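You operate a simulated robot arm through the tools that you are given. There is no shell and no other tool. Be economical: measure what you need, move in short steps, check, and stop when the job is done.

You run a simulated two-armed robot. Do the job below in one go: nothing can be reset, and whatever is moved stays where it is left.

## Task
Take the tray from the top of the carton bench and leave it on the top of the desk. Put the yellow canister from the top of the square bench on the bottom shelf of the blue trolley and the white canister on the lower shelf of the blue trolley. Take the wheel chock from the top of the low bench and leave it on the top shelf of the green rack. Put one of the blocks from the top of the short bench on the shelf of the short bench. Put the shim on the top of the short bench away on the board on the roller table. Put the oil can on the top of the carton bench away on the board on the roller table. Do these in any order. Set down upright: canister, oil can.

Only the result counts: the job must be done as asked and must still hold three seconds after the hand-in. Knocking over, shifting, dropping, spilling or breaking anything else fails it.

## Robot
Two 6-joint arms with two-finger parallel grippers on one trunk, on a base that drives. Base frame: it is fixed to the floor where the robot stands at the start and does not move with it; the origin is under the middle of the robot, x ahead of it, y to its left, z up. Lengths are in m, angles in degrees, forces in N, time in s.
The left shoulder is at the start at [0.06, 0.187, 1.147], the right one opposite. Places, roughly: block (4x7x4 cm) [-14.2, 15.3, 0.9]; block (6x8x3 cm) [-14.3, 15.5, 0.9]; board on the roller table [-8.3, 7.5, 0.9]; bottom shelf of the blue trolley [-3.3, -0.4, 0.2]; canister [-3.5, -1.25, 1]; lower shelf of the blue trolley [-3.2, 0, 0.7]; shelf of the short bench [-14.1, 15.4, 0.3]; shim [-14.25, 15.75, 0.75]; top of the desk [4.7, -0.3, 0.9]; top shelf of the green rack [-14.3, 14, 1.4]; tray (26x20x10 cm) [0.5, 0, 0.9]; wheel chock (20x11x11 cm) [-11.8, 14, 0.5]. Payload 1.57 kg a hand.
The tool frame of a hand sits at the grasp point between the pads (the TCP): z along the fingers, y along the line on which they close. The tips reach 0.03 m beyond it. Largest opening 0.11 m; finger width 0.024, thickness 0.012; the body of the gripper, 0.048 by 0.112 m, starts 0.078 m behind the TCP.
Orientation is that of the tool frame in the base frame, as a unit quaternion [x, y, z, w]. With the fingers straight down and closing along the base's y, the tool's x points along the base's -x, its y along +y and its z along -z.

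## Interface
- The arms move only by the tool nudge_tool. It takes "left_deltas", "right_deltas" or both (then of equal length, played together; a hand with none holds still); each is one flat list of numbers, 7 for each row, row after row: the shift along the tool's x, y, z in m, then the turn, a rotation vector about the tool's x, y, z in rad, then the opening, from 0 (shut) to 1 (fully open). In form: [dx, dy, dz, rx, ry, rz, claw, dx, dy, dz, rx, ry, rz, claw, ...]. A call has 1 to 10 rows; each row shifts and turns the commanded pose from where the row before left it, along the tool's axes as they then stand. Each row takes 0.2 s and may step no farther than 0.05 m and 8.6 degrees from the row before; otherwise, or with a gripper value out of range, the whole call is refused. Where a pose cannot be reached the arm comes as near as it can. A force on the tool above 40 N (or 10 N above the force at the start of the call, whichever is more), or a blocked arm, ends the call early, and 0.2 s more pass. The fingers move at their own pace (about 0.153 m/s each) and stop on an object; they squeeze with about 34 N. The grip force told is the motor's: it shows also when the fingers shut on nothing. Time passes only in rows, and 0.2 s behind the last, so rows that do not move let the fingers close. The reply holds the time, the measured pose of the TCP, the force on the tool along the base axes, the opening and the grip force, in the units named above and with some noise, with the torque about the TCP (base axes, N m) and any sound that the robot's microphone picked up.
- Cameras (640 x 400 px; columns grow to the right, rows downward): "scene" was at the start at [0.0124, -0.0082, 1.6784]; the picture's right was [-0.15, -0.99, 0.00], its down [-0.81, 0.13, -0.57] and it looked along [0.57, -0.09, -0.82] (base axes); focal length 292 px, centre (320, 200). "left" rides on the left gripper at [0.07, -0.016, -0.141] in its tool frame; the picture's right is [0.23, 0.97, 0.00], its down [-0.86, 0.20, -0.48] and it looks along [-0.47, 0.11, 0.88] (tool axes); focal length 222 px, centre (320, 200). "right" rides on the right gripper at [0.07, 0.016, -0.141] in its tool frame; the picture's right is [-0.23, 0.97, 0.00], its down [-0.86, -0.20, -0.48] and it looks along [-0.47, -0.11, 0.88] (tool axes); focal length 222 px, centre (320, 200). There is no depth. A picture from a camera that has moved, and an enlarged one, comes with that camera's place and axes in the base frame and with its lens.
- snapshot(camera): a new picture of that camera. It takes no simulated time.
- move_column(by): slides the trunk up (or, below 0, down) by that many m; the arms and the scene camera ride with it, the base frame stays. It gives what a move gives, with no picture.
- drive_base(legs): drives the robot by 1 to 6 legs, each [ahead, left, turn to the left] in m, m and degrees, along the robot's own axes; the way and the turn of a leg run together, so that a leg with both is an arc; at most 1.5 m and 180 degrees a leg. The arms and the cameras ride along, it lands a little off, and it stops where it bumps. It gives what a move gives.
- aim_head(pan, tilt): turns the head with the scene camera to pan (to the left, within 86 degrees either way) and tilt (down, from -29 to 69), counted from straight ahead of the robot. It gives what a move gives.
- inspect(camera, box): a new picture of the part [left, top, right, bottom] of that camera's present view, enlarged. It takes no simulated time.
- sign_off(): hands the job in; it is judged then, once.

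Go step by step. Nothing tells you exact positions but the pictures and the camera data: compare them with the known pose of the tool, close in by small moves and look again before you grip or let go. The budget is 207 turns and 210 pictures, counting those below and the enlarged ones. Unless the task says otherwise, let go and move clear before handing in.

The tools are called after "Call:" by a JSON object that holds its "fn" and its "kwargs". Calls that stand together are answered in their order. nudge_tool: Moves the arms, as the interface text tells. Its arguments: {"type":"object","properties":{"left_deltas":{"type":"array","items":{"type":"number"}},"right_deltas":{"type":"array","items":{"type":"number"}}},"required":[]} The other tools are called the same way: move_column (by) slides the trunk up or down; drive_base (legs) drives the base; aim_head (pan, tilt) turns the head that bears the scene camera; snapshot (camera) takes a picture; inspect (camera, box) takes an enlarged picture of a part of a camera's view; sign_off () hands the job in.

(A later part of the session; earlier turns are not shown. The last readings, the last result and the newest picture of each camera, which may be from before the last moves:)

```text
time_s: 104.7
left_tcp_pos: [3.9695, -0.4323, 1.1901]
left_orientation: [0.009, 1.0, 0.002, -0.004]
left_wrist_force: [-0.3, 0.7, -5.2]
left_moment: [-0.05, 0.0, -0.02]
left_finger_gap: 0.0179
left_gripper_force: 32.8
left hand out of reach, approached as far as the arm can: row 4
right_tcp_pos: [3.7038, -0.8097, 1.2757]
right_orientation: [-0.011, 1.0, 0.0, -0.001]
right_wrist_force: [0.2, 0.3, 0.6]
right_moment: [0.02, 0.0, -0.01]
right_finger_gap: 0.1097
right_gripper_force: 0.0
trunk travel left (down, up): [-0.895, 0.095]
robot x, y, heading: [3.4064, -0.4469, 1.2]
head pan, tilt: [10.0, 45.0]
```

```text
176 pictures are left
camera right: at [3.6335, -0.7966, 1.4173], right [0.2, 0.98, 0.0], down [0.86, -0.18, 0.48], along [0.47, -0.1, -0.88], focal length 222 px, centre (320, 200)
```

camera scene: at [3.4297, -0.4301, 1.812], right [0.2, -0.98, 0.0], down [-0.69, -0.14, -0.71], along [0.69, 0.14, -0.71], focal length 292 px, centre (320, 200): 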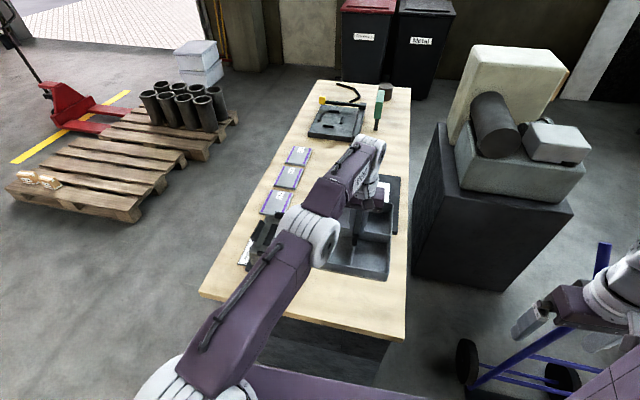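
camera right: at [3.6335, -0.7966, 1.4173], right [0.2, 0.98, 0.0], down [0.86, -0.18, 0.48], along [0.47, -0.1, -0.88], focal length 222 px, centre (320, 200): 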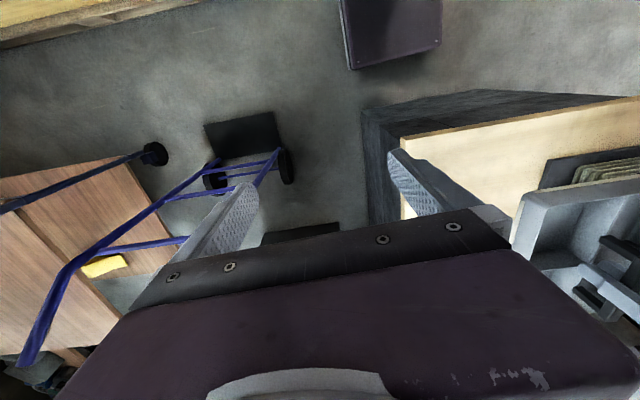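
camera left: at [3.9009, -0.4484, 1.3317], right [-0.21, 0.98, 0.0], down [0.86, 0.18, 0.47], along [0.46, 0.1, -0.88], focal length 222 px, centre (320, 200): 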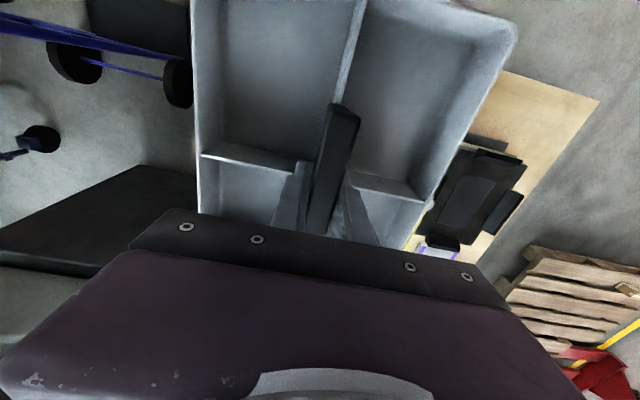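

The reach is enough: tray centred at about (3.97, -0.43), inside the free area with ~10 cm from the brush block. I'll lower the trunk, checking before contact.

Call:
{"fn": "move_column", "kwargs": {"by": -0.16}}

Call:
{"fn": "snapshot", "kwargs": {"camera": "scene"}}

Call:
{"fn": "snapshot", "kwargs": {"camera": "right"}}

```text
time_s: 106.5
left_tcp_pos: [3.9693, -0.432, 1.0332]
left_orientation: [0.009, 1.0, 0.0, 0.001]
left_wrist_force: [0.6, -0.5, -3.1]
left_moment: [0.01, 0.03, -0.02]
left_finger_gap: 0.0176
left_gripper_force: 32.5
right_tcp_pos: [3.7001, -0.8103, 1.1157]
right_orientation: [-0.011, 1.0, 0.0, 0.0]
right_wrist_force: [-0.5, -0.4, -0.1]
right_moment: [-0.02, 0.05, -0.03]
right_finger_gap: 0.1099
right_gripper_force: 0.1
trunk travel left (down, up): [-0.735, 0.255]
robot x, y, heading: [3.4065, -0.4485, 0.9]
head pan, tilt: [10.0, 45.0]
```

```text
175 pictures are left
camera scene: at [3.4262, -0.4294, 1.6518], right [0.2, -0.98, 0.0], down [-0.69, -0.14, -0.71], along [0.69, 0.14, -0.71], focal length 292 px, centre (320, 200)
```

scene: 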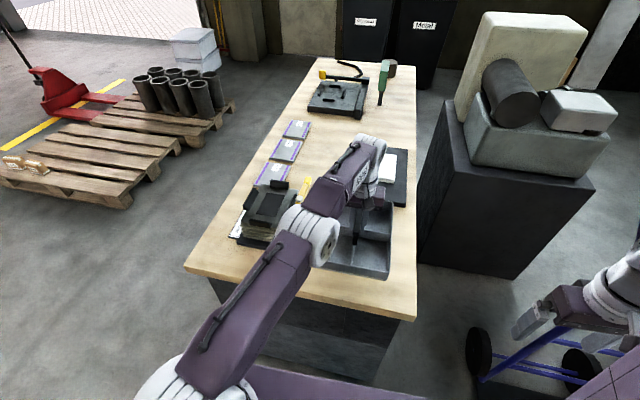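

```text
174 pictures are left
camera right: at [3.6308, -0.7962, 1.2577], right [0.2, 0.98, 0.0], down [0.86, -0.18, 0.48], along [0.47, -0.1, -0.88], focal length 222 px, centre (320, 200)
```

right: 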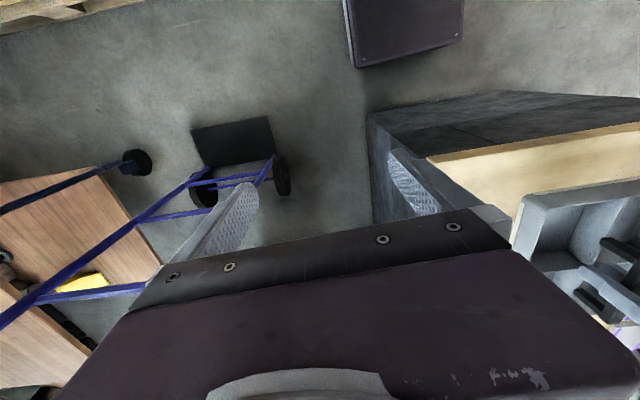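

Clearances look fine. I'll lower the last bit by the arm in small steps until the tray touches.

Call:
{"fn": "move_column", "kwargs": {"by": -0.03}}

Call:
{"fn": "nudge_tool", "kwargs": {"left_deltas": [0, 0, 0.005, 0, 0, 0, 0, 0, 0, 0.005, 0, 0, 0, 0, 0, 0, 0.005, 0, 0, 0, 0]}}

Call:
{"fn": "inspect", "kwargs": {"camera": "right", "box": [440, 130, 640, 330]}}

```text
time_s: 107.3
left_tcp_pos: [3.9691, -0.433, 1.0028]
left_orientation: [0.008, 1.0, 0.0, 0.003]
left_wrist_force: [-0.2, -0.1, -3.3]
left_moment: [0.02, 0.02, 0.02]
left_finger_gap: 0.0174
left_gripper_force: 32.1
right_tcp_pos: [3.6997, -0.8096, 1.0872]
right_orientation: [-0.011, 1.0, 0.0, 0.0]
right_wrist_force: [-0.4, 0.0, -0.3]
right_moment: [-0.01, -0.01, 0.0]
right_finger_gap: 0.1103
right_gripper_force: 0.1
trunk travel left (down, up): [-0.705, 0.285]
robot x, y, heading: [3.4054, -0.4461, 1.3]
head pan, tilt: [10.0, 45.0]
```

```text
time_s: 108.1
left_tcp_pos: [3.9692, -0.4328, 0.9886]
left_orientation: [0.008, 1.0, 0.0, 0.003]
left_wrist_force: [0.1, 1.0, -4.1]
left_moment: [0.0, 0.0, -0.03]
left_finger_gap: 0.0174
left_gripper_force: 32.2
right_tcp_pos: [3.7008, -0.8093, 1.0876]
right_orientation: [-0.011, 1.0, 0.0, 0.0]
right_wrist_force: [-0.2, 0.5, 0.0]
right_moment: [0.01, 0.02, 0.02]
right_finger_gap: 0.1102
right_gripper_force: 0.0
trunk travel left (down, up): [-0.705, 0.285]
robot x, y, heading: [3.4022, -0.4464, 1.2]
head pan, tilt: [10.0, 45.0]
```

```text
2.00 times, centred on (540, 230) of right
camera zoom: at [3.6307, -0.7962, 1.2277], right [0.2, 0.98, 0.0], down [0.86, -0.18, 0.48], along [0.47, -0.1, -0.88], focal length 444 px, centre (-120, 140)
```

zoom: 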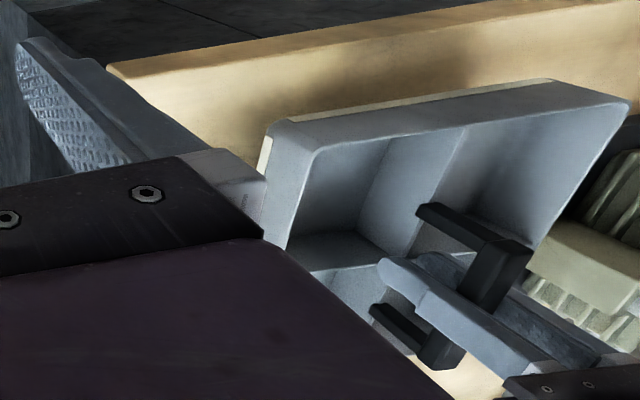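

Not yet touching. I continue down in 5 mm steps.

Call:
{"fn": "nudge_tool", "kwargs": {"left_deltas": [0, 0, 0.005, 0, 0, 0, 0, 0, 0, 0.005, 0, 0, 0, 0, 0, 0, 0.005, 0, 0, 0, 0]}}

Call:
{"fn": "snapshot", "kwargs": {"camera": "scene"}}

```text
time_s: 108.9
left_tcp_pos: [3.9696, -0.432, 0.9734]
left_orientation: [0.008, 1.0, 0.0, 0.002]
left_wrist_force: [-0.5, 1.0, -3.1]
left_moment: [0.01, 0.0, 0.04]
left_finger_gap: 0.0175
left_gripper_force: 32.5
right_tcp_pos: [3.7016, -0.8088, 1.0873]
right_orientation: [-0.012, 1.0, 0.0, -0.001]
right_wrist_force: [0.1, 0.2, 0.1]
right_moment: [0.01, -0.03, -0.01]
right_finger_gap: 0.1098
right_gripper_force: 0.0
trunk travel left (down, up): [-0.705, 0.285]
robot x, y, heading: [3.4048, -0.4477, 1.2]
head pan, tilt: [10.0, 45.0]
```

```text
172 pictures are left
camera scene: at [3.4262, -0.4294, 1.6218], right [0.2, -0.98, 0.0], down [-0.69, -0.14, -0.71], along [0.69, 0.14, -0.71], focal length 292 px, centre (320, 200)
```

scene: 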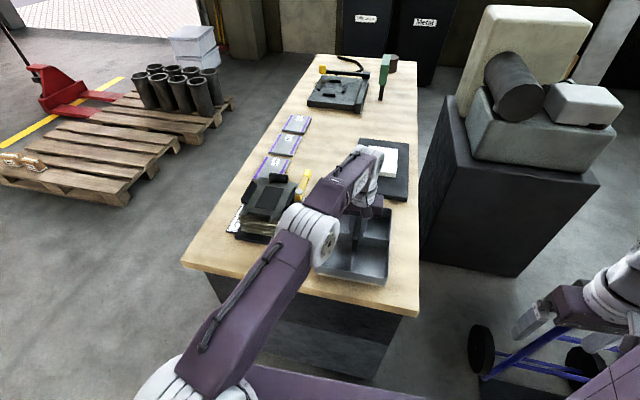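

Still free. Continue down.

Call:
{"fn": "nudge_tool", "kwargs": {"left_deltas": [0, 0, 0.005, 0, 0, 0, 0, 0, 0, 0.005, 0, 0, 0, 0, 0, 0, 0.005, 0, 0, 0, 0, 0, 0, 0.005, 0, 0, 0, 0]}}

Call:
{"fn": "inspect", "kwargs": {"camera": "right", "box": [440, 130, 640, 330]}}

```text
time_s: 109.9
left_tcp_pos: [3.97, -0.432, 0.9544]
left_orientation: [0.009, 1.0, -0.001, 0.003]
left_wrist_force: [-1.6, 0.7, 9.5]
left_moment: [-0.04, -0.17, 0.04]
left_finger_gap: 0.0176
left_gripper_force: 32.3
right_tcp_pos: [3.7, -0.8105, 1.0878]
right_orientation: [-0.011, 1.0, 0.0, 0.0]
right_wrist_force: [0.5, 0.3, 0.4]
right_moment: [0.01, 0.02, -0.01]
right_finger_gap: 0.1101
right_gripper_force: 0.0
trunk travel left (down, up): [-0.705, 0.285]
robot x, y, heading: [3.4048, -0.4505, 1.4]
head pan, tilt: [10.0, 45.0]
```

```text
2.00 times, centred on (540, 230) of right
camera zoom: at [3.6299, -0.7962, 1.2281], right [0.2, 0.98, 0.0], down [0.86, -0.18, 0.48], along [0.47, -0.1, -0.88], focal length 444 px, centre (-120, 140)
```

zoom: 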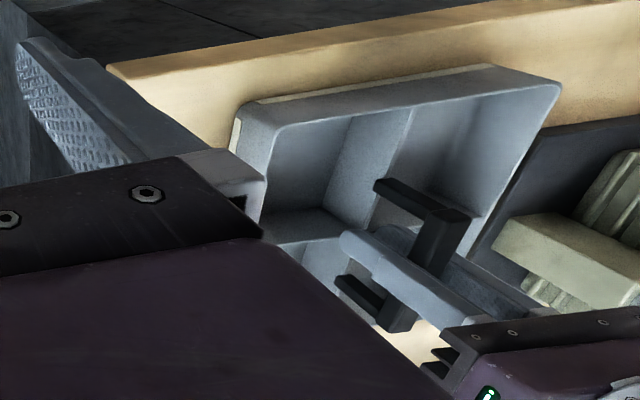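

The tray touches the desk. I'll let go, rise straight up and verify.

Call:
{"fn": "nudge_tool", "kwargs": {"left_deltas": [0, 0, 0, 0, 0, 0, 1, 0, 0, 0, 0, 0, 0, 1, 0, 0, 0, 0, 0, 0, 1, 0, 0, -0.04, 0, 0, 0, 1, 0, 0, -0.05, 0, 0, 0, 1, 0, 0, -0.05, 0, 0, 0, 1]}}

Call:
{"fn": "snapshot", "kwargs": {"camera": "left"}}

Call:
{"fn": "snapshot", "kwargs": {"camera": "scene"}}

```text
time_s: 111.3
left_tcp_pos: [3.951, -0.4252, 1.0812]
left_orientation: [0.009, 1.0, 0.0, 0.003]
left_wrist_force: [-0.2, 0.1, 0.3]
left_moment: [0.01, -0.02, 0.01]
left_finger_gap: 0.1098
left_gripper_force: 0.1
left hand out of reach, approached as far as the arm can: row 5, 6
right_tcp_pos: [3.6998, -0.8101, 1.0864]
right_orientation: [-0.011, 1.0, 0.0, 0.0]
right_wrist_force: [-0.5, 0.2, 0.5]
right_moment: [0.03, -0.04, 0.03]
right_finger_gap: 0.1101
right_gripper_force: 0.0
trunk travel left (down, up): [-0.705, 0.285]
robot x, y, heading: [3.4045, -0.4476, 1.4]
head pan, tilt: [10.0, 45.0]
```

```text
170 pictures are left
camera left: at [3.8806, -0.4416, 1.2219], right [-0.21, 0.98, 0.0], down [0.86, 0.19, 0.48], along [0.47, 0.1, -0.88], focal length 222 px, centre (320, 200)
```

left: 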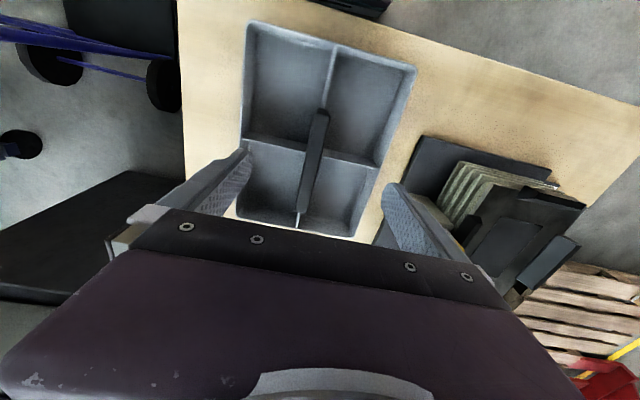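

```text
169 pictures are left
camera scene: at [3.4238, -0.4293, 1.6217], right [0.2, -0.98, 0.0], down [-0.69, -0.14, -0.71], along [0.69, 0.14, -0.71], focal length 292 px, centre (320, 200)
```

scene: 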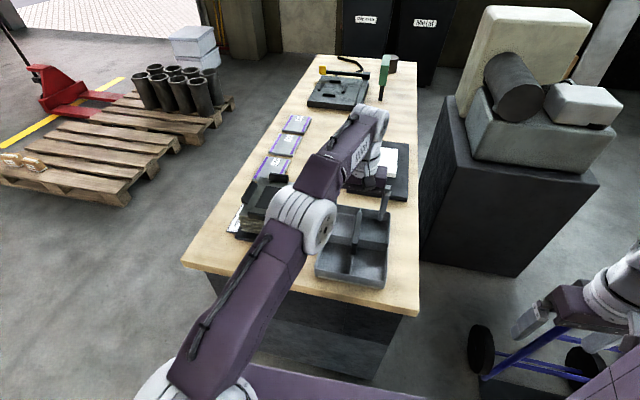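

The tray sits flat on the desk, clear of everything. Now I retract, back away, and return round the crate toward the trolley/square bench area.

Call:
{"fn": "move_column", "kwargs": {"by": 0.15}}

Call:
{"fn": "nudge_tool", "kwargs": {"left_deltas": [0.05, 0.02, 0, 0, 0, 0, 1, 0.05, 0.02, 0, 0, 0, 0, 1, 0.05, 0.02, 0, 0, 0, 0, 1, 0.05, 0.02, 0, 0, 0, 0, 1]}}

Call:
{"fn": "drive_base", "kwargs": {"legs": [[0, 0, 88.5], [1.5, 0, 0], [1.5, 0, 0], [1.45, 0, 0], [0, 0, 90]]}}

Call:
{"fn": "aim_head", "kwargs": {"pan": 0, "tilt": 20}}

Call:
{"fn": "snapshot", "kwargs": {"camera": "scene"}}

```text
time_s: 113.0
left_tcp_pos: [3.9519, -0.4245, 1.2286]
left_orientation: [0.008, 1.0, -0.001, 0.002]
left_wrist_force: [0.6, 0.0, 0.2]
left_moment: [-0.01, 0.01, 0.0]
left_finger_gap: 0.1099
left_gripper_force: 0.1
right_tcp_pos: [3.7005, -0.8091, 1.2369]
right_orientation: [-0.011, 1.0, 0.0, -0.001]
right_wrist_force: [0.0, 0.2, 0.8]
right_moment: [0.0, -0.04, 0.05]
right_finger_gap: 0.1096
right_gripper_force: 0.1
trunk travel left (down, up): [-0.855, 0.135]
robot x, y, heading: [3.4072, -0.4486, 1.1]
head pan, tilt: [10.0, 45.0]
```

```text
refused: row 1 steps farther than a row can; nothing moved
```

```text
time_s: 141.9
left_tcp_pos: [2.7759, 3.9775, 1.2296]
left_orientation: [1.0, -0.01, -0.002, 0.0]
left_wrist_force: [-0.2, 0.1, -0.3]
left_moment: [-0.01, 0.04, 0.01]
left_finger_gap: 0.1099
left_gripper_force: 0.1
right_tcp_pos: [3.0295, 4.3608, 1.2364]
right_orientation: [1.0, 0.009, -0.001, -0.001]
right_wrist_force: [0.0, 0.6, -0.5]
right_moment: [0.02, 0.01, 0.04]
right_finger_gap: 0.11
right_gripper_force: 0.0
trunk travel left (down, up): [-0.855, 0.135]
robot x, y, heading: [3.3215, 3.9945, -179.2]
head pan, tilt: [10.0, 45.0]
```

```text
time_s: 142.8
left_tcp_pos: [2.776, 3.9772, 1.2295]
left_orientation: [1.0, -0.011, -0.002, -0.001]
left_wrist_force: [0.5, -0.6, 0.5]
left_moment: [0.01, -0.01, 0.03]
left_finger_gap: 0.1099
left_gripper_force: 0.0
right_tcp_pos: [3.0291, 4.3609, 1.2364]
right_orientation: [1.0, 0.009, 0.0, 0.0]
right_wrist_force: [0.4, -0.4, -0.2]
right_moment: [-0.01, -0.01, 0.04]
right_finger_gap: 0.1099
right_gripper_force: 0.1
trunk travel left (down, up): [-0.855, 0.135]
robot x, y, heading: [3.3222, 3.9978, -178.9]
head pan, tilt: [0.0, 20.0]
```

```text
168 pictures are left
camera scene: at [3.2912, 3.9984, 1.8104], right [-0.02, 1.0, 0.0], down [0.34, 0.01, -0.94], along [-0.94, -0.02, -0.34], focal length 292 px, centre (320, 200)
```

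scene: 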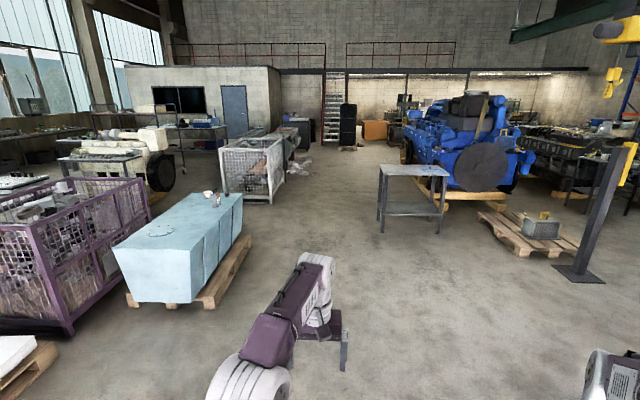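

Driving back along y≈3.9, then down toward the bench front, with the left arm tucked in.

Call:
{"fn": "nudge_tool", "kwargs": {"left_deltas": [0.045, 0.015, 0, 0, 0, 0, 1, 0.045, 0.015, 0, 0, 0, 0, 1, 0.045, 0.015, 0, 0, 0, 0, 1, 0.045, 0.015, 0, 0, 0, 0, 1]}}

Call:
{"fn": "drive_base", "kwargs": {"legs": [[1.5, 0, 0], [1.5, 0.05, -1], [1.0, 0, 0], [0, 0, 90], [1.5, 0, 0], [1.2, 0, 0]]}}

Call:
{"fn": "aim_head", "kwargs": {"pan": -30, "tilt": 20}}

Call:
{"fn": "snapshot", "kwargs": {"camera": "scene"}}

```text
time_s: 143.8
left_tcp_pos: [2.957, 3.9134, 1.2268]
left_orientation: [1.0, -0.012, -0.004, -0.001]
left_wrist_force: [1.1, -1.1, -0.1]
left_moment: [0.01, 0.01, 0.01]
left_finger_gap: 0.1101
left_gripper_force: 0.0
right_tcp_pos: [3.0316, 4.3597, 1.2365]
right_orientation: [1.0, 0.01, -0.001, -0.001]
right_wrist_force: [1.0, -0.5, -0.1]
right_moment: [0.02, 0.05, -0.01]
right_finger_gap: 0.1098
right_gripper_force: 0.0
trunk travel left (down, up): [-0.855, 0.135]
robot x, y, heading: [3.3269, 3.9957, -178.8]
head pan, tilt: [0.0, 20.0]
```

```text
refused: leg 2 is longer than a leg can be; nothing moved
```

```text
time_s: 144.8
left_tcp_pos: [2.9517, 3.9134, 1.2254]
left_orientation: [1.0, -0.011, -0.001, 0.0]
left_wrist_force: [0.3, -0.5, -0.1]
left_moment: [-0.04, -0.05, -0.02]
left_finger_gap: 0.1099
left_gripper_force: 0.0
right_tcp_pos: [3.027, 4.3611, 1.2369]
right_orientation: [1.0, 0.01, 0.001, -0.001]
right_wrist_force: [0.2, -0.1, -0.5]
right_moment: [0.02, 0.03, 0.03]
right_finger_gap: 0.11
right_gripper_force: 0.1
trunk travel left (down, up): [-0.855, 0.135]
robot x, y, heading: [3.3233, 4.0003, -178.7]
head pan, tilt: [-30.0, 20.0]
```

```text
167 pictures are left
camera scene: at [3.3018, 4.0453, 1.8104], right [0.48, 0.88, 0.0], down [0.3, -0.17, -0.94], along [-0.82, 0.45, -0.34], focal length 292 px, centre (320, 200)
```

scene: 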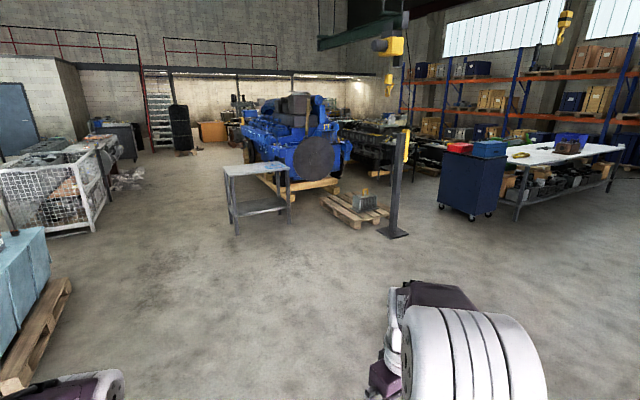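

The drive call was refused for leg length; I repeat it within limits.

Call:
{"fn": "drive_base", "kwargs": {"legs": [[1.45, 0.05, 0], [1.5, 0, 0], [1.05, 0, 0], [0, 0, 89], [1.5, 0, 0], [1.2, 0, 0]]}}

Call:
{"fn": "aim_head", "kwargs": {"pan": -30, "tilt": 20}}

Call:
{"fn": "snapshot", "kwargs": {"camera": "scene"}}

```text
time_s: 180.7
left_tcp_pos: [-0.6868, 0.8803, 1.2267]
left_orientation: [0.722, 0.691, -0.003, 0.002]
left_wrist_force: [-1.0, -0.3, -0.1]
left_moment: [0.0, 0.0, 0.03]
left_finger_gap: 0.1101
left_gripper_force: 0.0
right_tcp_pos: [-1.1333, 0.9669, 1.2365]
right_orientation: [0.709, 0.705, 0.0, 0.0]
right_wrist_force: [0.5, 0.1, -0.5]
right_moment: [-0.03, -0.01, 0.03]
right_finger_gap: 0.1099
right_gripper_force: 0.2
trunk travel left (down, up): [-0.855, 0.135]
robot x, y, heading: [-0.758, 1.2575, -90.3]
head pan, tilt: [-30.0, 20.0]
```

```text
time_s: 181.3
left_tcp_pos: [-0.6875, 0.8815, 1.2265]
left_orientation: [0.723, 0.691, -0.001, 0.001]
left_wrist_force: [-0.6, 0.6, 0.7]
left_moment: [0.01, 0.02, 0.02]
left_finger_gap: 0.11
left_gripper_force: 0.1
right_tcp_pos: [-1.1311, 0.9658, 1.2365]
right_orientation: [0.709, 0.705, 0.0, -0.001]
right_wrist_force: [0.2, 0.4, 0.8]
right_moment: [0.01, -0.02, 0.04]
right_finger_gap: 0.1099
right_gripper_force: 0.0
trunk travel left (down, up): [-0.855, 0.135]
robot x, y, heading: [-0.7611, 1.2539, -90.5]
head pan, tilt: [-30.0, 20.0]
```

```text
166 pictures are left
camera scene: at [-0.8062, 1.235, 1.8105], right [-0.86, 0.51, 0.0], down [0.17, 0.29, -0.94], along [-0.47, -0.81, -0.34], focal length 292 px, centre (320, 200)
```

scene: 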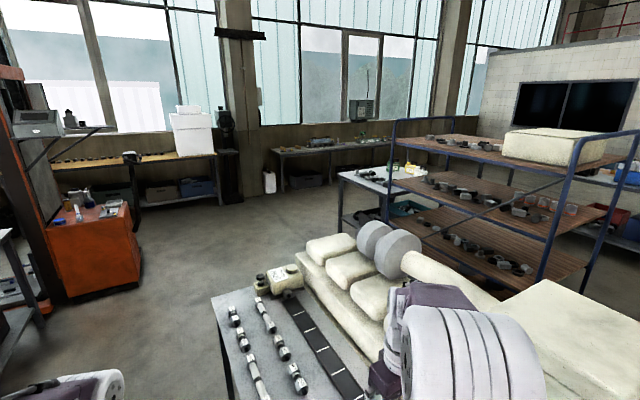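

I can see the blue trolley (x≈-3.3) and beyond it the square bench with the canisters. I'll go past the machine table, turn to face west, and look.

Call:
{"fn": "drive_base", "kwargs": {"legs": [[0, 0.2, 0], [1.5, 0, 0], [0.65, 0, 0], [0, 0, -90]]}}

Call:
{"fn": "aim_head", "kwargs": {"pan": 0, "tilt": 20}}

Call:
{"fn": "snapshot", "kwargs": {"camera": "scene"}}

```text
time_s: 197.1
left_tcp_pos: [-0.9407, -1.0008, 1.225]
left_orientation: [1.0, -0.023, -0.002, -0.001]
left_wrist_force: [0.1, 1.1, -0.8]
left_moment: [0.02, -0.01, 0.0]
left_finger_gap: 0.1102
left_gripper_force: 0.1
right_tcp_pos: [-0.8541, -0.5563, 1.2368]
right_orientation: [1.0, -0.003, 0.0, 0.0]
right_wrist_force: [0.3, -0.3, 0.8]
right_moment: [0.03, -0.02, 0.04]
right_finger_gap: 0.1101
right_gripper_force: 0.0
trunk travel left (down, up): [-0.855, 0.135]
robot x, y, heading: [-0.5671, -0.9285, 179.7]
head pan, tilt: [-30.0, 20.0]
```

```text
time_s: 198.1
left_tcp_pos: [-0.9401, -1.0014, 1.2266]
left_orientation: [1.0, -0.023, -0.002, -0.001]
left_wrist_force: [-0.7, -0.5, 0.6]
left_moment: [-0.02, 0.02, -0.01]
left_finger_gap: 0.1102
left_gripper_force: 0.1
right_tcp_pos: [-0.8544, -0.5568, 1.2369]
right_orientation: [1.0, -0.002, 0.0, 0.0]
right_wrist_force: [-0.3, 0.2, 1.0]
right_moment: [0.01, -0.01, 0.01]
right_finger_gap: 0.1102
right_gripper_force: 0.0
trunk travel left (down, up): [-0.855, 0.135]
robot x, y, heading: [-0.5674, -0.928, 179.4]
head pan, tilt: [0.0, 20.0]
```

```text
165 pictures are left
camera scene: at [-0.6007, -0.9245, 1.8105], right [0.01, 1.0, 0.0], down [0.34, 0.0, -0.94], along [-0.94, 0.01, -0.34], focal length 292 px, centre (320, 200)
```

scene: 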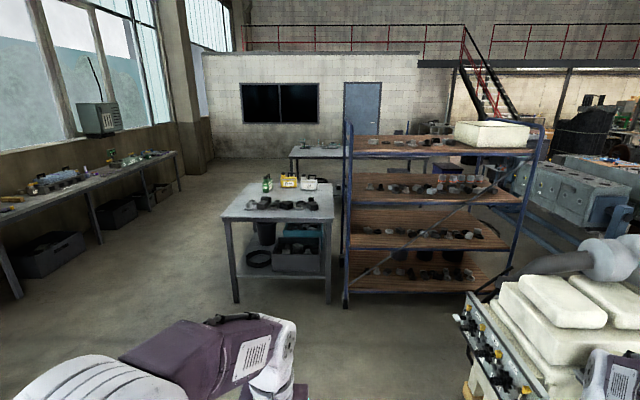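

I see the square bench with green, yellow and white canisters at its rear, and the four-shelf blue trolley right of it. Zooming in on both.

Call:
{"fn": "inspect", "kwargs": {"camera": "scene", "box": [330, 110, 570, 310]}}

Call:
{"fn": "inspect", "kwargs": {"camera": "scene", "box": [210, 160, 350, 310]}}

```text
2.00 times, centred on (450, 210) of scene
camera zoom: at [-0.6007, -0.9245, 1.8105], right [0.01, 1.0, 0.0], down [0.34, 0.0, -0.94], along [-0.94, 0.01, -0.34], focal length 583 px, centre (60, 180)
```

zoom: 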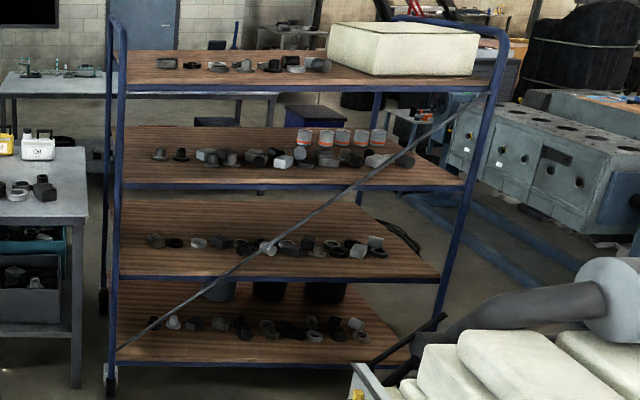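

```text
2.67 times, centred on (280, 235) of scene
camera zoom: at [-0.6007, -0.9245, 1.8105], right [0.01, 1.0, 0.0], down [0.34, 0.0, -0.94], along [-0.94, 0.01, -0.34], focal length 777 px, centre (427, 107)
```

zoom: 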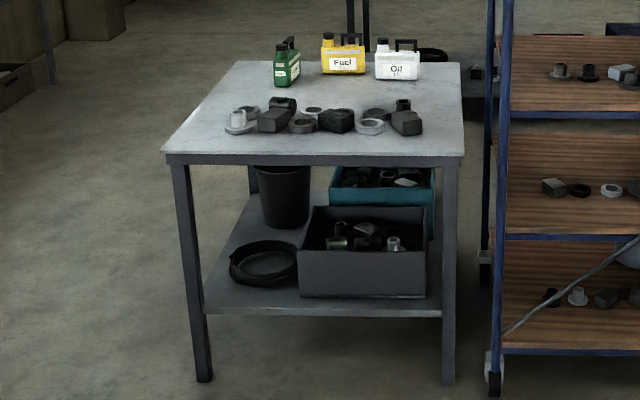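

The trolley's brace is on the east side and parts lie mid-shelf; the west side probably offers free room. I'll drive south around the square bench to its west side and look from there.

Call:
{"fn": "drive_base", "kwargs": {"legs": [[1.15, 0.9, 0], [0.9, 0.75, 0], [1.5, 0, 0], [0.2, 0, -90]]}}

Call:
{"fn": "aim_head", "kwargs": {"pan": -35, "tilt": 25}}

Call:
{"fn": "snapshot", "kwargs": {"camera": "scene"}}

```text
time_s: 221.8
left_tcp_pos: [-4.3291, -2.0979, 1.2258]
left_orientation: [-0.691, 0.723, 0.001, 0.0]
left_wrist_force: [-0.5, 0.6, 0.4]
left_moment: [0.02, 0.02, 0.03]
left_finger_gap: 0.11
left_gripper_force: 0.0
right_tcp_pos: [-3.8859, -2.1837, 1.238]
right_orientation: [-0.706, 0.709, 0.0, -0.001]
right_wrist_force: [0.2, 0.1, 0.0]
right_moment: [-0.01, -0.02, 0.0]
right_finger_gap: 0.1098
right_gripper_force: 0.0
trunk travel left (down, up): [-0.855, 0.135]
robot x, y, heading: [-4.2561, -2.4676, 89.7]
head pan, tilt: [0.0, 20.0]
cut short: leg 4
```

```text
time_s: 222.8
left_tcp_pos: [-4.3309, -2.0967, 1.2265]
left_orientation: [-0.691, 0.723, 0.001, 0.001]
left_wrist_force: [0.4, -1.7, -0.1]
left_moment: [0.03, 0.0, -0.02]
left_finger_gap: 0.11
left_gripper_force: 0.1
right_tcp_pos: [-3.8858, -2.1832, 1.2366]
right_orientation: [-0.706, 0.708, 0.001, 0.0]
right_wrist_force: [0.2, -0.3, 0.0]
right_moment: [0.0, -0.02, -0.03]
right_finger_gap: 0.1102
right_gripper_force: 0.1
trunk travel left (down, up): [-0.855, 0.135]
robot x, y, heading: [-4.2581, -2.4707, 89.8]
head pan, tilt: [-35.0, 25.0]
```

```text
162 pictures are left
camera scene: at [-4.2029, -2.4503, 1.8024], right [0.82, -0.58, 0.0], down [-0.24, -0.35, -0.91], along [0.52, 0.74, -0.42], focal length 292 px, centre (320, 200)
```

scene: 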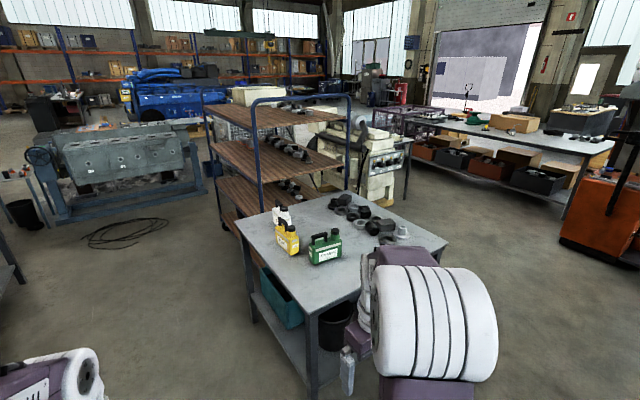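

I'm at the south-west of the square bench; west edge about x=-3.70. Zoom on the canisters and the trolley's west side.

Call:
{"fn": "inspect", "kwargs": {"camera": "scene", "box": [220, 180, 380, 300]}}

Call:
{"fn": "inspect", "kwargs": {"camera": "scene", "box": [180, 80, 380, 260]}}

Call:
{"fn": "aim_head", "kwargs": {"pan": 40, "tilt": 35}}

Call:
{"fn": "snapshot", "kwargs": {"camera": "scene"}}

```text
3.33 times, centred on (300, 240) of scene
camera zoom: at [-4.2029, -2.4503, 1.8024], right [0.82, -0.58, 0.0], down [-0.24, -0.35, -0.91], along [0.52, 0.74, -0.42], focal length 972 px, centre (387, 67)
```

zoom: 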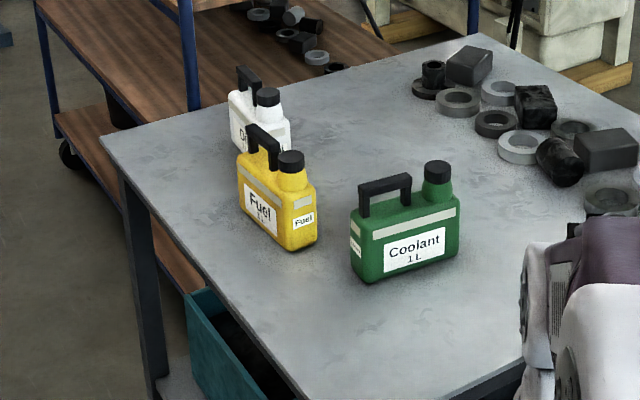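

```text
2.22 times, centred on (280, 170) of scene
camera zoom: at [-4.2029, -2.4503, 1.8024], right [0.82, -0.58, 0.0], down [-0.24, -0.35, -0.91], along [0.52, 0.74, -0.42], focal length 648 px, centre (409, 267)
```

zoom: 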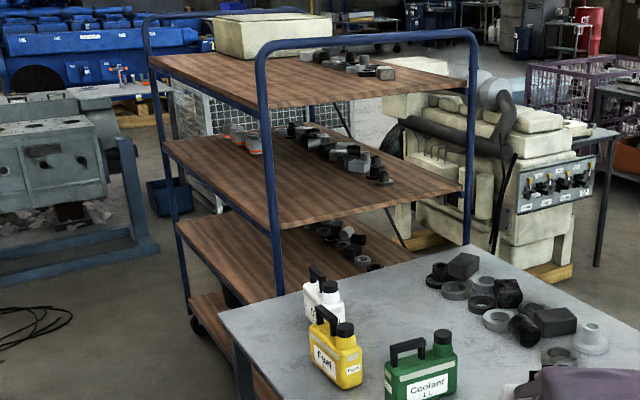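

```text
time_s: 224.2
left_tcp_pos: [-4.3302, -2.097, 1.2254]
left_orientation: [-0.692, 0.722, 0.0, 0.001]
left_wrist_force: [0.4, -0.5, 0.2]
left_moment: [0.02, 0.02, -0.01]
left_finger_gap: 0.1099
left_gripper_force: 0.0
right_tcp_pos: [-3.8852, -2.1828, 1.2358]
right_orientation: [-0.706, 0.708, 0.0, 0.0]
right_wrist_force: [0.1, 0.3, -0.1]
right_moment: [0.03, 0.0, -0.02]
right_finger_gap: 0.1101
right_gripper_force: 0.1
trunk travel left (down, up): [-0.855, 0.135]
robot x, y, heading: [-4.2581, -2.4691, 89.8]
head pan, tilt: [40.0, 35.0]
```

```text
159 pictures are left
camera scene: at [-4.3121, -2.4578, 1.7866], right [0.77, 0.64, 0.0], down [0.37, -0.44, -0.82], along [-0.52, 0.63, -0.57], focal length 292 px, centre (320, 200)
```

scene: 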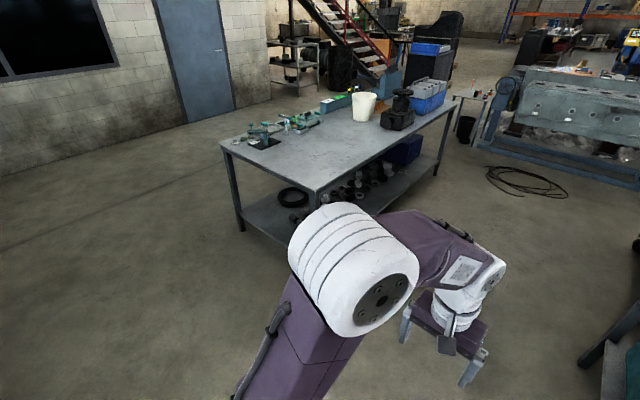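

The canisters' long axes run along y with the handle at the north end, and the trolley's west side is open. Plan: stand west of the bench facing north, tilt the right hand forward (~52°) and grip the handle bar across x. Drive there and tilt.

Call:
{"fn": "drive_base", "kwargs": {"legs": [[0.95, -0.2, 0]]}}

Call:
{"fn": "nudge_tool", "kwargs": {"right_deltas": [0, 0, 0, 0, -0.13, 0, 1, 0, 0, 0, 0, -0.13, 0, 1, 0, 0, 0, 0, -0.13, 0, 1, 0, 0, 0, 0, -0.13, 0, 1, 0, 0, 0, 0, -0.13, 0, 1, 0, 0, 0, 0, -0.13, 0, 1, 0, 0, 0, 0, -0.13, 0, 1]}}

Call:
{"fn": "snapshot", "kwargs": {"camera": "right"}}

Call:
{"fn": "aim_head", "kwargs": {"pan": -55, "tilt": 45}}

Call:
{"fn": "snapshot", "kwargs": {"camera": "scene"}}

```text
time_s: 229.2
left_tcp_pos: [-4.1336, -1.1676, 1.2262]
left_orientation: [-0.696, 0.718, 0.002, 0.002]
left_wrist_force: [0.4, 0.0, 0.4]
left_moment: [-0.02, 0.02, 0.0]
left_finger_gap: 0.1098
left_gripper_force: 0.1
right_tcp_pos: [-3.6874, -1.2471, 1.2375]
right_orientation: [0.71, -0.704, 0.001, -0.001]
right_wrist_force: [0.1, 0.2, 0.2]
right_moment: [0.02, -0.01, -0.01]
right_finger_gap: 0.1101
right_gripper_force: 0.0
trunk travel left (down, up): [-0.855, 0.135]
robot x, y, heading: [-4.0531, -1.5368, 90.5]
head pan, tilt: [40.0, 35.0]
```

```text
time_s: 230.8
left_tcp_pos: [-4.1315, -1.1658, 1.2274]
left_orientation: [-0.696, 0.718, 0.001, 0.001]
left_wrist_force: [0.8, 0.9, -0.9]
left_moment: [-0.03, 0.03, 0.01]
left_finger_gap: 0.1102
left_gripper_force: 0.0
right_tcp_pos: [-3.6626, -1.2409, 1.2443]
right_orientation: [0.638, -0.633, -0.313, -0.308]
right_wrist_force: [-0.3, 0.5, 0.1]
right_moment: [-0.04, 0.0, 0.04]
right_finger_gap: 0.1102
right_gripper_force: 0.0
right hand out of reach, approached as far as the arm can: row 6, 7
trunk travel left (down, up): [-0.855, 0.135]
robot x, y, heading: [-4.0539, -1.5383, 90.4]
head pan, tilt: [40.0, 35.0]
```

```text
158 pictures are left
camera right: at [-3.6774, -1.3961, 1.2758], right [-0.97, 0.13, 0.18], down [0.2, 0.15, 0.97], along [0.1, 0.98, -0.17], focal length 222 px, centre (320, 200)
```

right: 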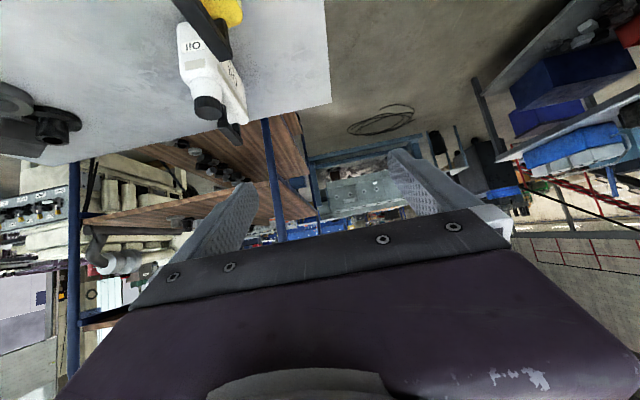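

```text
time_s: 232.5
left_tcp_pos: [-4.1326, -1.1669, 1.2261]
left_orientation: [-0.696, 0.718, 0.001, 0.001]
left_wrist_force: [0.1, 0.5, -0.3]
left_moment: [-0.02, 0.01, -0.01]
left_finger_gap: 0.1099
left_gripper_force: 0.1
right_tcp_pos: [-3.6635, -1.2413, 1.2447]
right_orientation: [0.639, -0.632, -0.312, -0.307]
right_wrist_force: [0.5, 0.2, -0.7]
right_moment: [-0.01, 0.0, -0.01]
right_finger_gap: 0.1099
right_gripper_force: 0.1
trunk travel left (down, up): [-0.855, 0.135]
robot x, y, heading: [-4.0528, -1.5376, 90.5]
head pan, tilt: [-55.0, 45.0]
```

```text
157 pictures are left
camera scene: at [-3.9863, -1.5467, 1.7718], right [0.58, -0.81, 0.0], down [-0.58, -0.41, -0.71], along [0.58, 0.41, -0.71], focal length 292 px, centre (320, 200)
```

scene: 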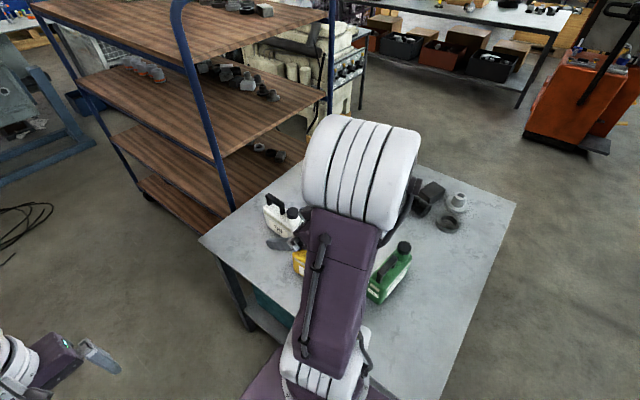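

The hand is tilted 52° forward, but too close to see the yellow canister. I'll back up 0.2 m and lower the trunk a bit to view it from behind.

Call:
{"fn": "drive_base", "kwargs": {"legs": [[-0.2, -0.02, 0]]}}

Call:
{"fn": "move_column", "kwargs": {"by": -0.08}}

Call:
{"fn": "snapshot", "kwargs": {"camera": "right"}}

Call:
{"fn": "snapshot", "kwargs": {"camera": "scene"}}

```text
time_s: 234.1
left_tcp_pos: [-4.1115, -1.363, 1.2258]
left_orientation: [-0.697, 0.718, 0.0, 0.001]
left_wrist_force: [0.0, 0.5, -0.8]
left_moment: [-0.05, 0.03, 0.0]
left_finger_gap: 0.11
left_gripper_force: 0.1
right_tcp_pos: [-3.6433, -1.437, 1.2449]
right_orientation: [0.64, -0.632, -0.312, -0.306]
right_wrist_force: [0.3, 0.9, -0.3]
right_moment: [-0.02, -0.01, -0.04]
right_finger_gap: 0.11
right_gripper_force: 0.1
trunk travel left (down, up): [-0.855, 0.135]
robot x, y, heading: [-4.03, -1.7383, 90.5]
head pan, tilt: [-55.0, 45.0]
```

```text
time_s: 235.3
left_tcp_pos: [-4.1123, -1.3669, 1.146]
left_orientation: [-0.697, 0.717, 0.001, 0.001]
left_wrist_force: [1.1, 0.5, -0.2]
left_moment: [-0.02, 0.0, 0.0]
left_finger_gap: 0.1099
left_gripper_force: 0.0
right_tcp_pos: [-3.6433, -1.4389, 1.1661]
right_orientation: [0.64, -0.632, -0.312, -0.307]
right_wrist_force: [-0.1, 0.4, 0.7]
right_moment: [-0.02, 0.02, -0.02]
right_finger_gap: 0.1099
right_gripper_force: 0.0
trunk travel left (down, up): [-0.775, 0.215]
robot x, y, heading: [-4.0315, -1.7344, 90.7]
head pan, tilt: [-55.0, 45.0]
```

```text
156 pictures are left
camera right: at [-3.6573, -1.5947, 1.1964], right [-0.98, 0.13, 0.18], down [0.2, 0.15, 0.97], along [0.09, 0.98, -0.17], focal length 222 px, centre (320, 200)
```

right: 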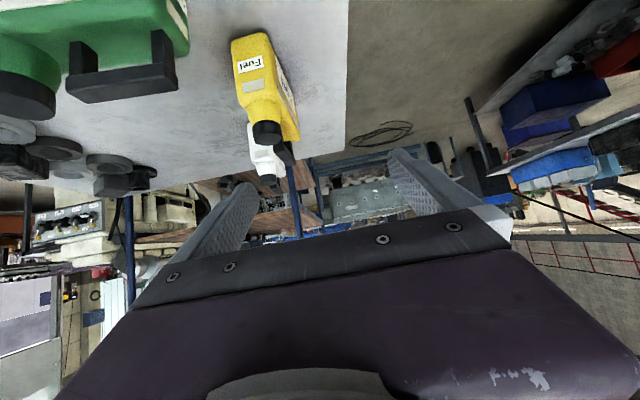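

```text
155 pictures are left
camera scene: at [-3.9644, -1.746, 1.6918], right [0.58, -0.81, 0.0], down [-0.57, -0.41, -0.71], along [0.57, 0.41, -0.71], focal length 292 px, centre (320, 200)
```

scene: 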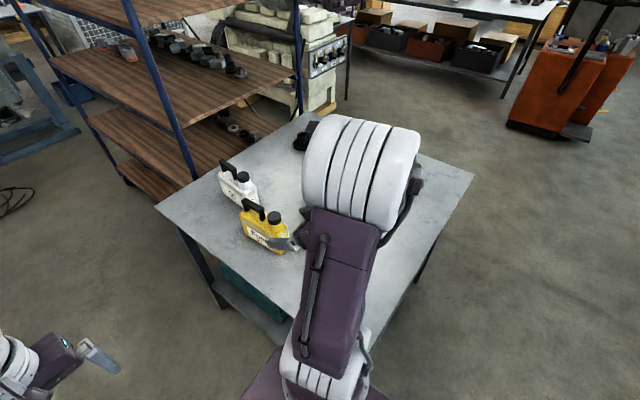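

Good views of both canisters now; zooming to triangulate the yellow handle.

Call:
{"fn": "inspect", "kwargs": {"camera": "right", "box": [190, 10, 350, 210]}}

Call:
{"fn": "inspect", "kwargs": {"camera": "scene", "box": [190, 140, 330, 270]}}

```text
2.00 times, centred on (270, 110) of right
camera zoom: at [-3.6573, -1.5947, 1.1964], right [-0.98, 0.13, 0.18], down [0.2, 0.15, 0.97], along [0.09, 0.98, -0.17], focal length 444 px, centre (420, 380)
```

zoom: 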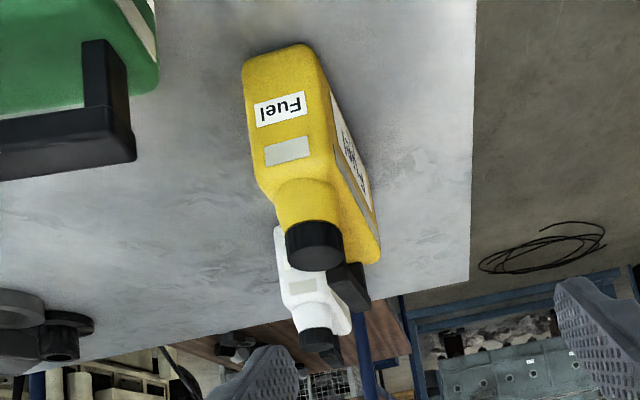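

```text
3.08 times, centred on (260, 205) of scene
camera zoom: at [-3.9644, -1.746, 1.6918], right [0.58, -0.81, 0.0], down [-0.57, -0.41, -0.71], along [0.57, 0.41, -0.71], focal length 897 px, centre (505, 185)
```

zoom: 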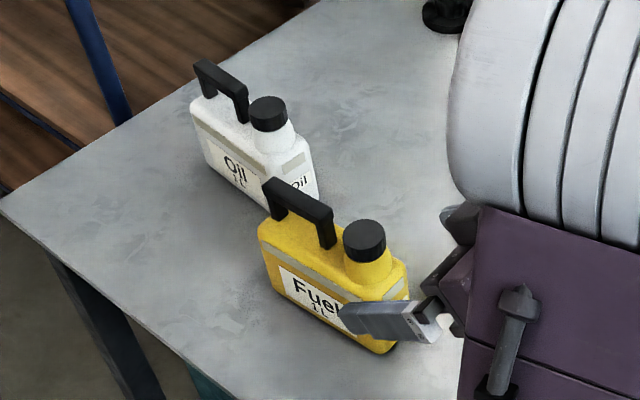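

Triangulated: bench top z≈0.895; yellow handle bar from y=-1.184 to -1.258 at x≈-3.581, top z≈1.045. I'll drive ahead 0.15 m and bring the hand just above the bar.

Call:
{"fn": "drive_base", "kwargs": {"legs": [[0.15, 0, 0]]}}

Call:
{"fn": "nudge_tool", "kwargs": {"right_deltas": [0.001, -0.031, 0.046, 0, 0, 0, 1, 0.001, -0.031, 0.046, 0, 0, 0, 1]}}

Call:
{"fn": "snapshot", "kwargs": {"camera": "right"}}

Call:
{"fn": "snapshot", "kwargs": {"camera": "scene"}}

```text
time_s: 236.7
left_tcp_pos: [-4.1128, -1.2195, 1.146]
left_orientation: [-0.697, 0.717, 0.002, 0.003]
left_wrist_force: [-0.8, -1.4, 0.0]
left_moment: [0.05, -0.01, 0.04]
left_finger_gap: 0.1102
left_gripper_force: 0.1
right_tcp_pos: [-3.6443, -1.2909, 1.1652]
right_orientation: [0.639, -0.63, -0.315, -0.309]
right_wrist_force: [0.6, -0.5, -0.6]
right_moment: [0.01, 0.0, 0.02]
right_finger_gap: 0.1102
right_gripper_force: 0.1
trunk travel left (down, up): [-0.775, 0.215]
robot x, y, heading: [-4.0308, -1.5839, 90.6]
head pan, tilt: [-55.0, 45.0]
```

```text
refused: row 1 steps farther than a row can; nothing moved
```

```text
152 pictures are left
camera right: at [-3.6589, -1.446, 1.1968], right [-0.98, 0.13, 0.18], down [0.2, 0.15, 0.97], along [0.09, 0.98, -0.17], focal length 222 px, centre (320, 200)
```

right: 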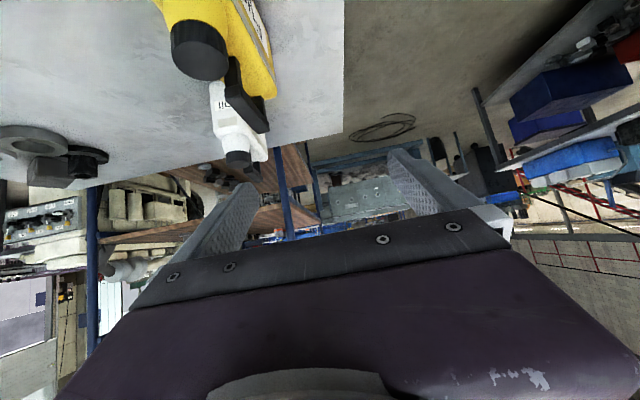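

```text
151 pictures are left
camera scene: at [-3.9658, -1.5988, 1.6918], right [0.58, -0.81, 0.0], down [-0.57, -0.41, -0.71], along [0.57, 0.41, -0.71], focal length 292 px, centre (320, 200)
```

scene: 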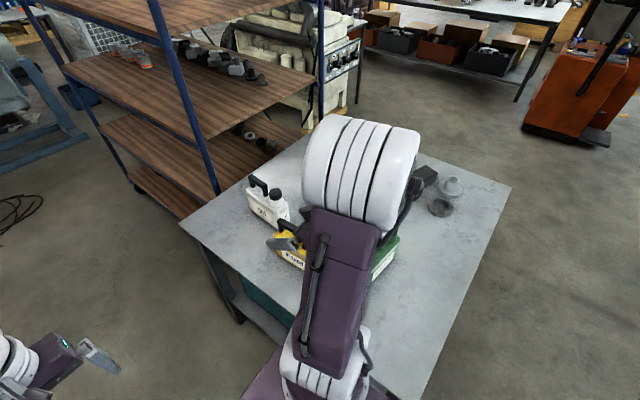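

Prediction matches the image. Repeat the approach within step limits.

Call:
{"fn": "nudge_tool", "kwargs": {"right_deltas": [0.002, -0.021, 0.0325, 0, 0, 0, 1, 0.002, -0.021, 0.0325, 0, 0, 0, 1, 0.002, -0.021, 0.0325, 0, 0, 0, 1]}}

Call:
{"fn": "snapshot", "kwargs": {"camera": "right"}}

Call:
{"fn": "inspect", "kwargs": {"camera": "scene", "box": [210, 170, 330, 290]}}

```text
time_s: 237.5
left_tcp_pos: [-4.114, -1.2133, 1.1464]
left_orientation: [-0.697, 0.717, 0.0, 0.0]
left_wrist_force: [-0.4, -0.7, -0.3]
left_moment: [0.0, -0.01, -0.01]
left_finger_gap: 0.1102
left_gripper_force: 0.1
right_tcp_pos: [-3.5827, -1.215, 1.0958]
right_orientation: [0.64, -0.632, -0.312, -0.307]
right_wrist_force: [-0.1, -0.4, 0.4]
right_moment: [0.02, 0.0, 0.05]
right_finger_gap: 0.11
right_gripper_force: 0.0
trunk travel left (down, up): [-0.775, 0.215]
robot x, y, heading: [-4.0324, -1.5881, 90.6]
head pan, tilt: [-55.0, 45.0]
```

```text
150 pictures are left
camera right: at [-3.597, -1.3697, 1.1285], right [-0.98, 0.13, 0.18], down [0.2, 0.15, 0.97], along [0.09, 0.98, -0.17], focal length 222 px, centre (320, 200)
```

right: 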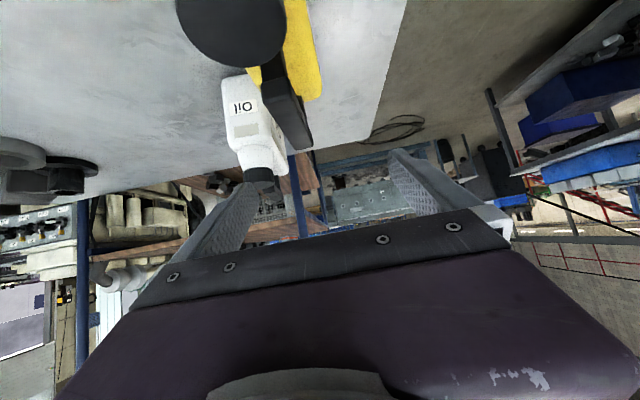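

```text
3.33 times, centred on (270, 230) of scene
camera zoom: at [-3.9649, -1.5928, 1.6918], right [0.58, -0.81, 0.0], down [-0.58, -0.41, -0.71], along [0.57, 0.41, -0.71], focal length 972 px, centre (487, 100)
```

zoom: 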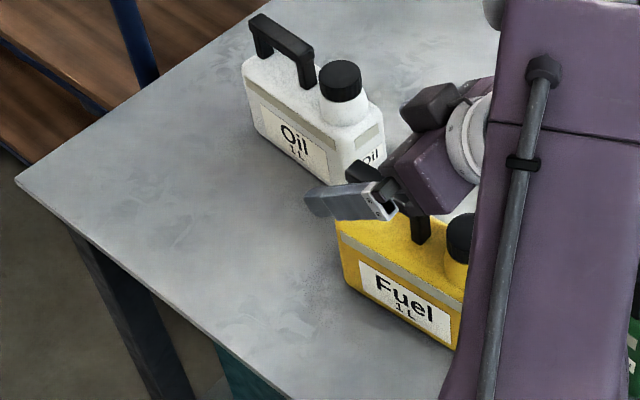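

The bar is inside the finger span, about 1 cm toward +x. I'll descend vertically 6 cm with a 1 cm correction and close.

Call:
{"fn": "nudge_tool", "kwargs": {"right_deltas": [0.016, -0.005, 0.0125, 0, 0, 0, 1, 0.016, -0.005, 0.0125, 0, 0, 0, 1, 0.017, 0, 0.0135, 0, 0, 0, 1]}}

Call:
{"fn": "snapshot", "kwargs": {"camera": "right"}}

Call:
{"fn": "inspect", "kwargs": {"camera": "scene", "box": [230, 190, 330, 290]}}

```text
time_s: 238.3
left_tcp_pos: [-4.1128, -1.2157, 1.1468]
left_orientation: [-0.697, 0.718, 0.001, 0.002]
left_wrist_force: [-0.2, 0.1, 0.1]
left_moment: [0.02, -0.02, -0.01]
left_finger_gap: 0.1102
left_gripper_force: 0.0
right_tcp_pos: [-3.5728, -1.2136, 1.0351]
right_orientation: [0.64, -0.631, -0.314, -0.308]
right_wrist_force: [-0.2, 0.8, 0.5]
right_moment: [0.0, -0.03, -0.01]
right_finger_gap: 0.1099
right_gripper_force: 0.2
trunk travel left (down, up): [-0.775, 0.215]
robot x, y, heading: [-4.0327, -1.5861, 90.7]
head pan, tilt: [-55.0, 45.0]
```

```text
148 pictures are left
camera right: at [-3.5871, -1.3685, 1.067], right [-0.98, 0.13, 0.18], down [0.2, 0.15, 0.97], along [0.09, 0.98, -0.17], focal length 222 px, centre (320, 200)
```

right: 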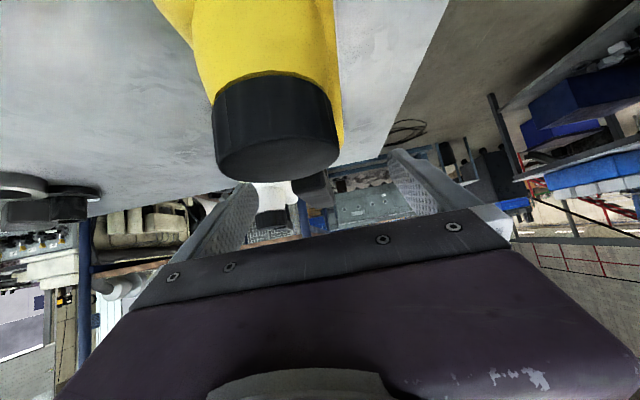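

```text
4.00 times, centred on (280, 240) of scene
camera zoom: at [-3.9656, -1.5953, 1.6918], right [0.58, -0.81, 0.0], down [-0.57, -0.41, -0.71], along [0.57, 0.41, -0.71], focal length 1166 px, centre (480, 40)
```

zoom: 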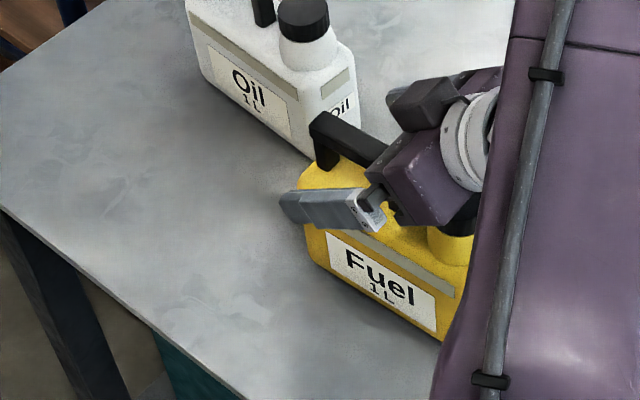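

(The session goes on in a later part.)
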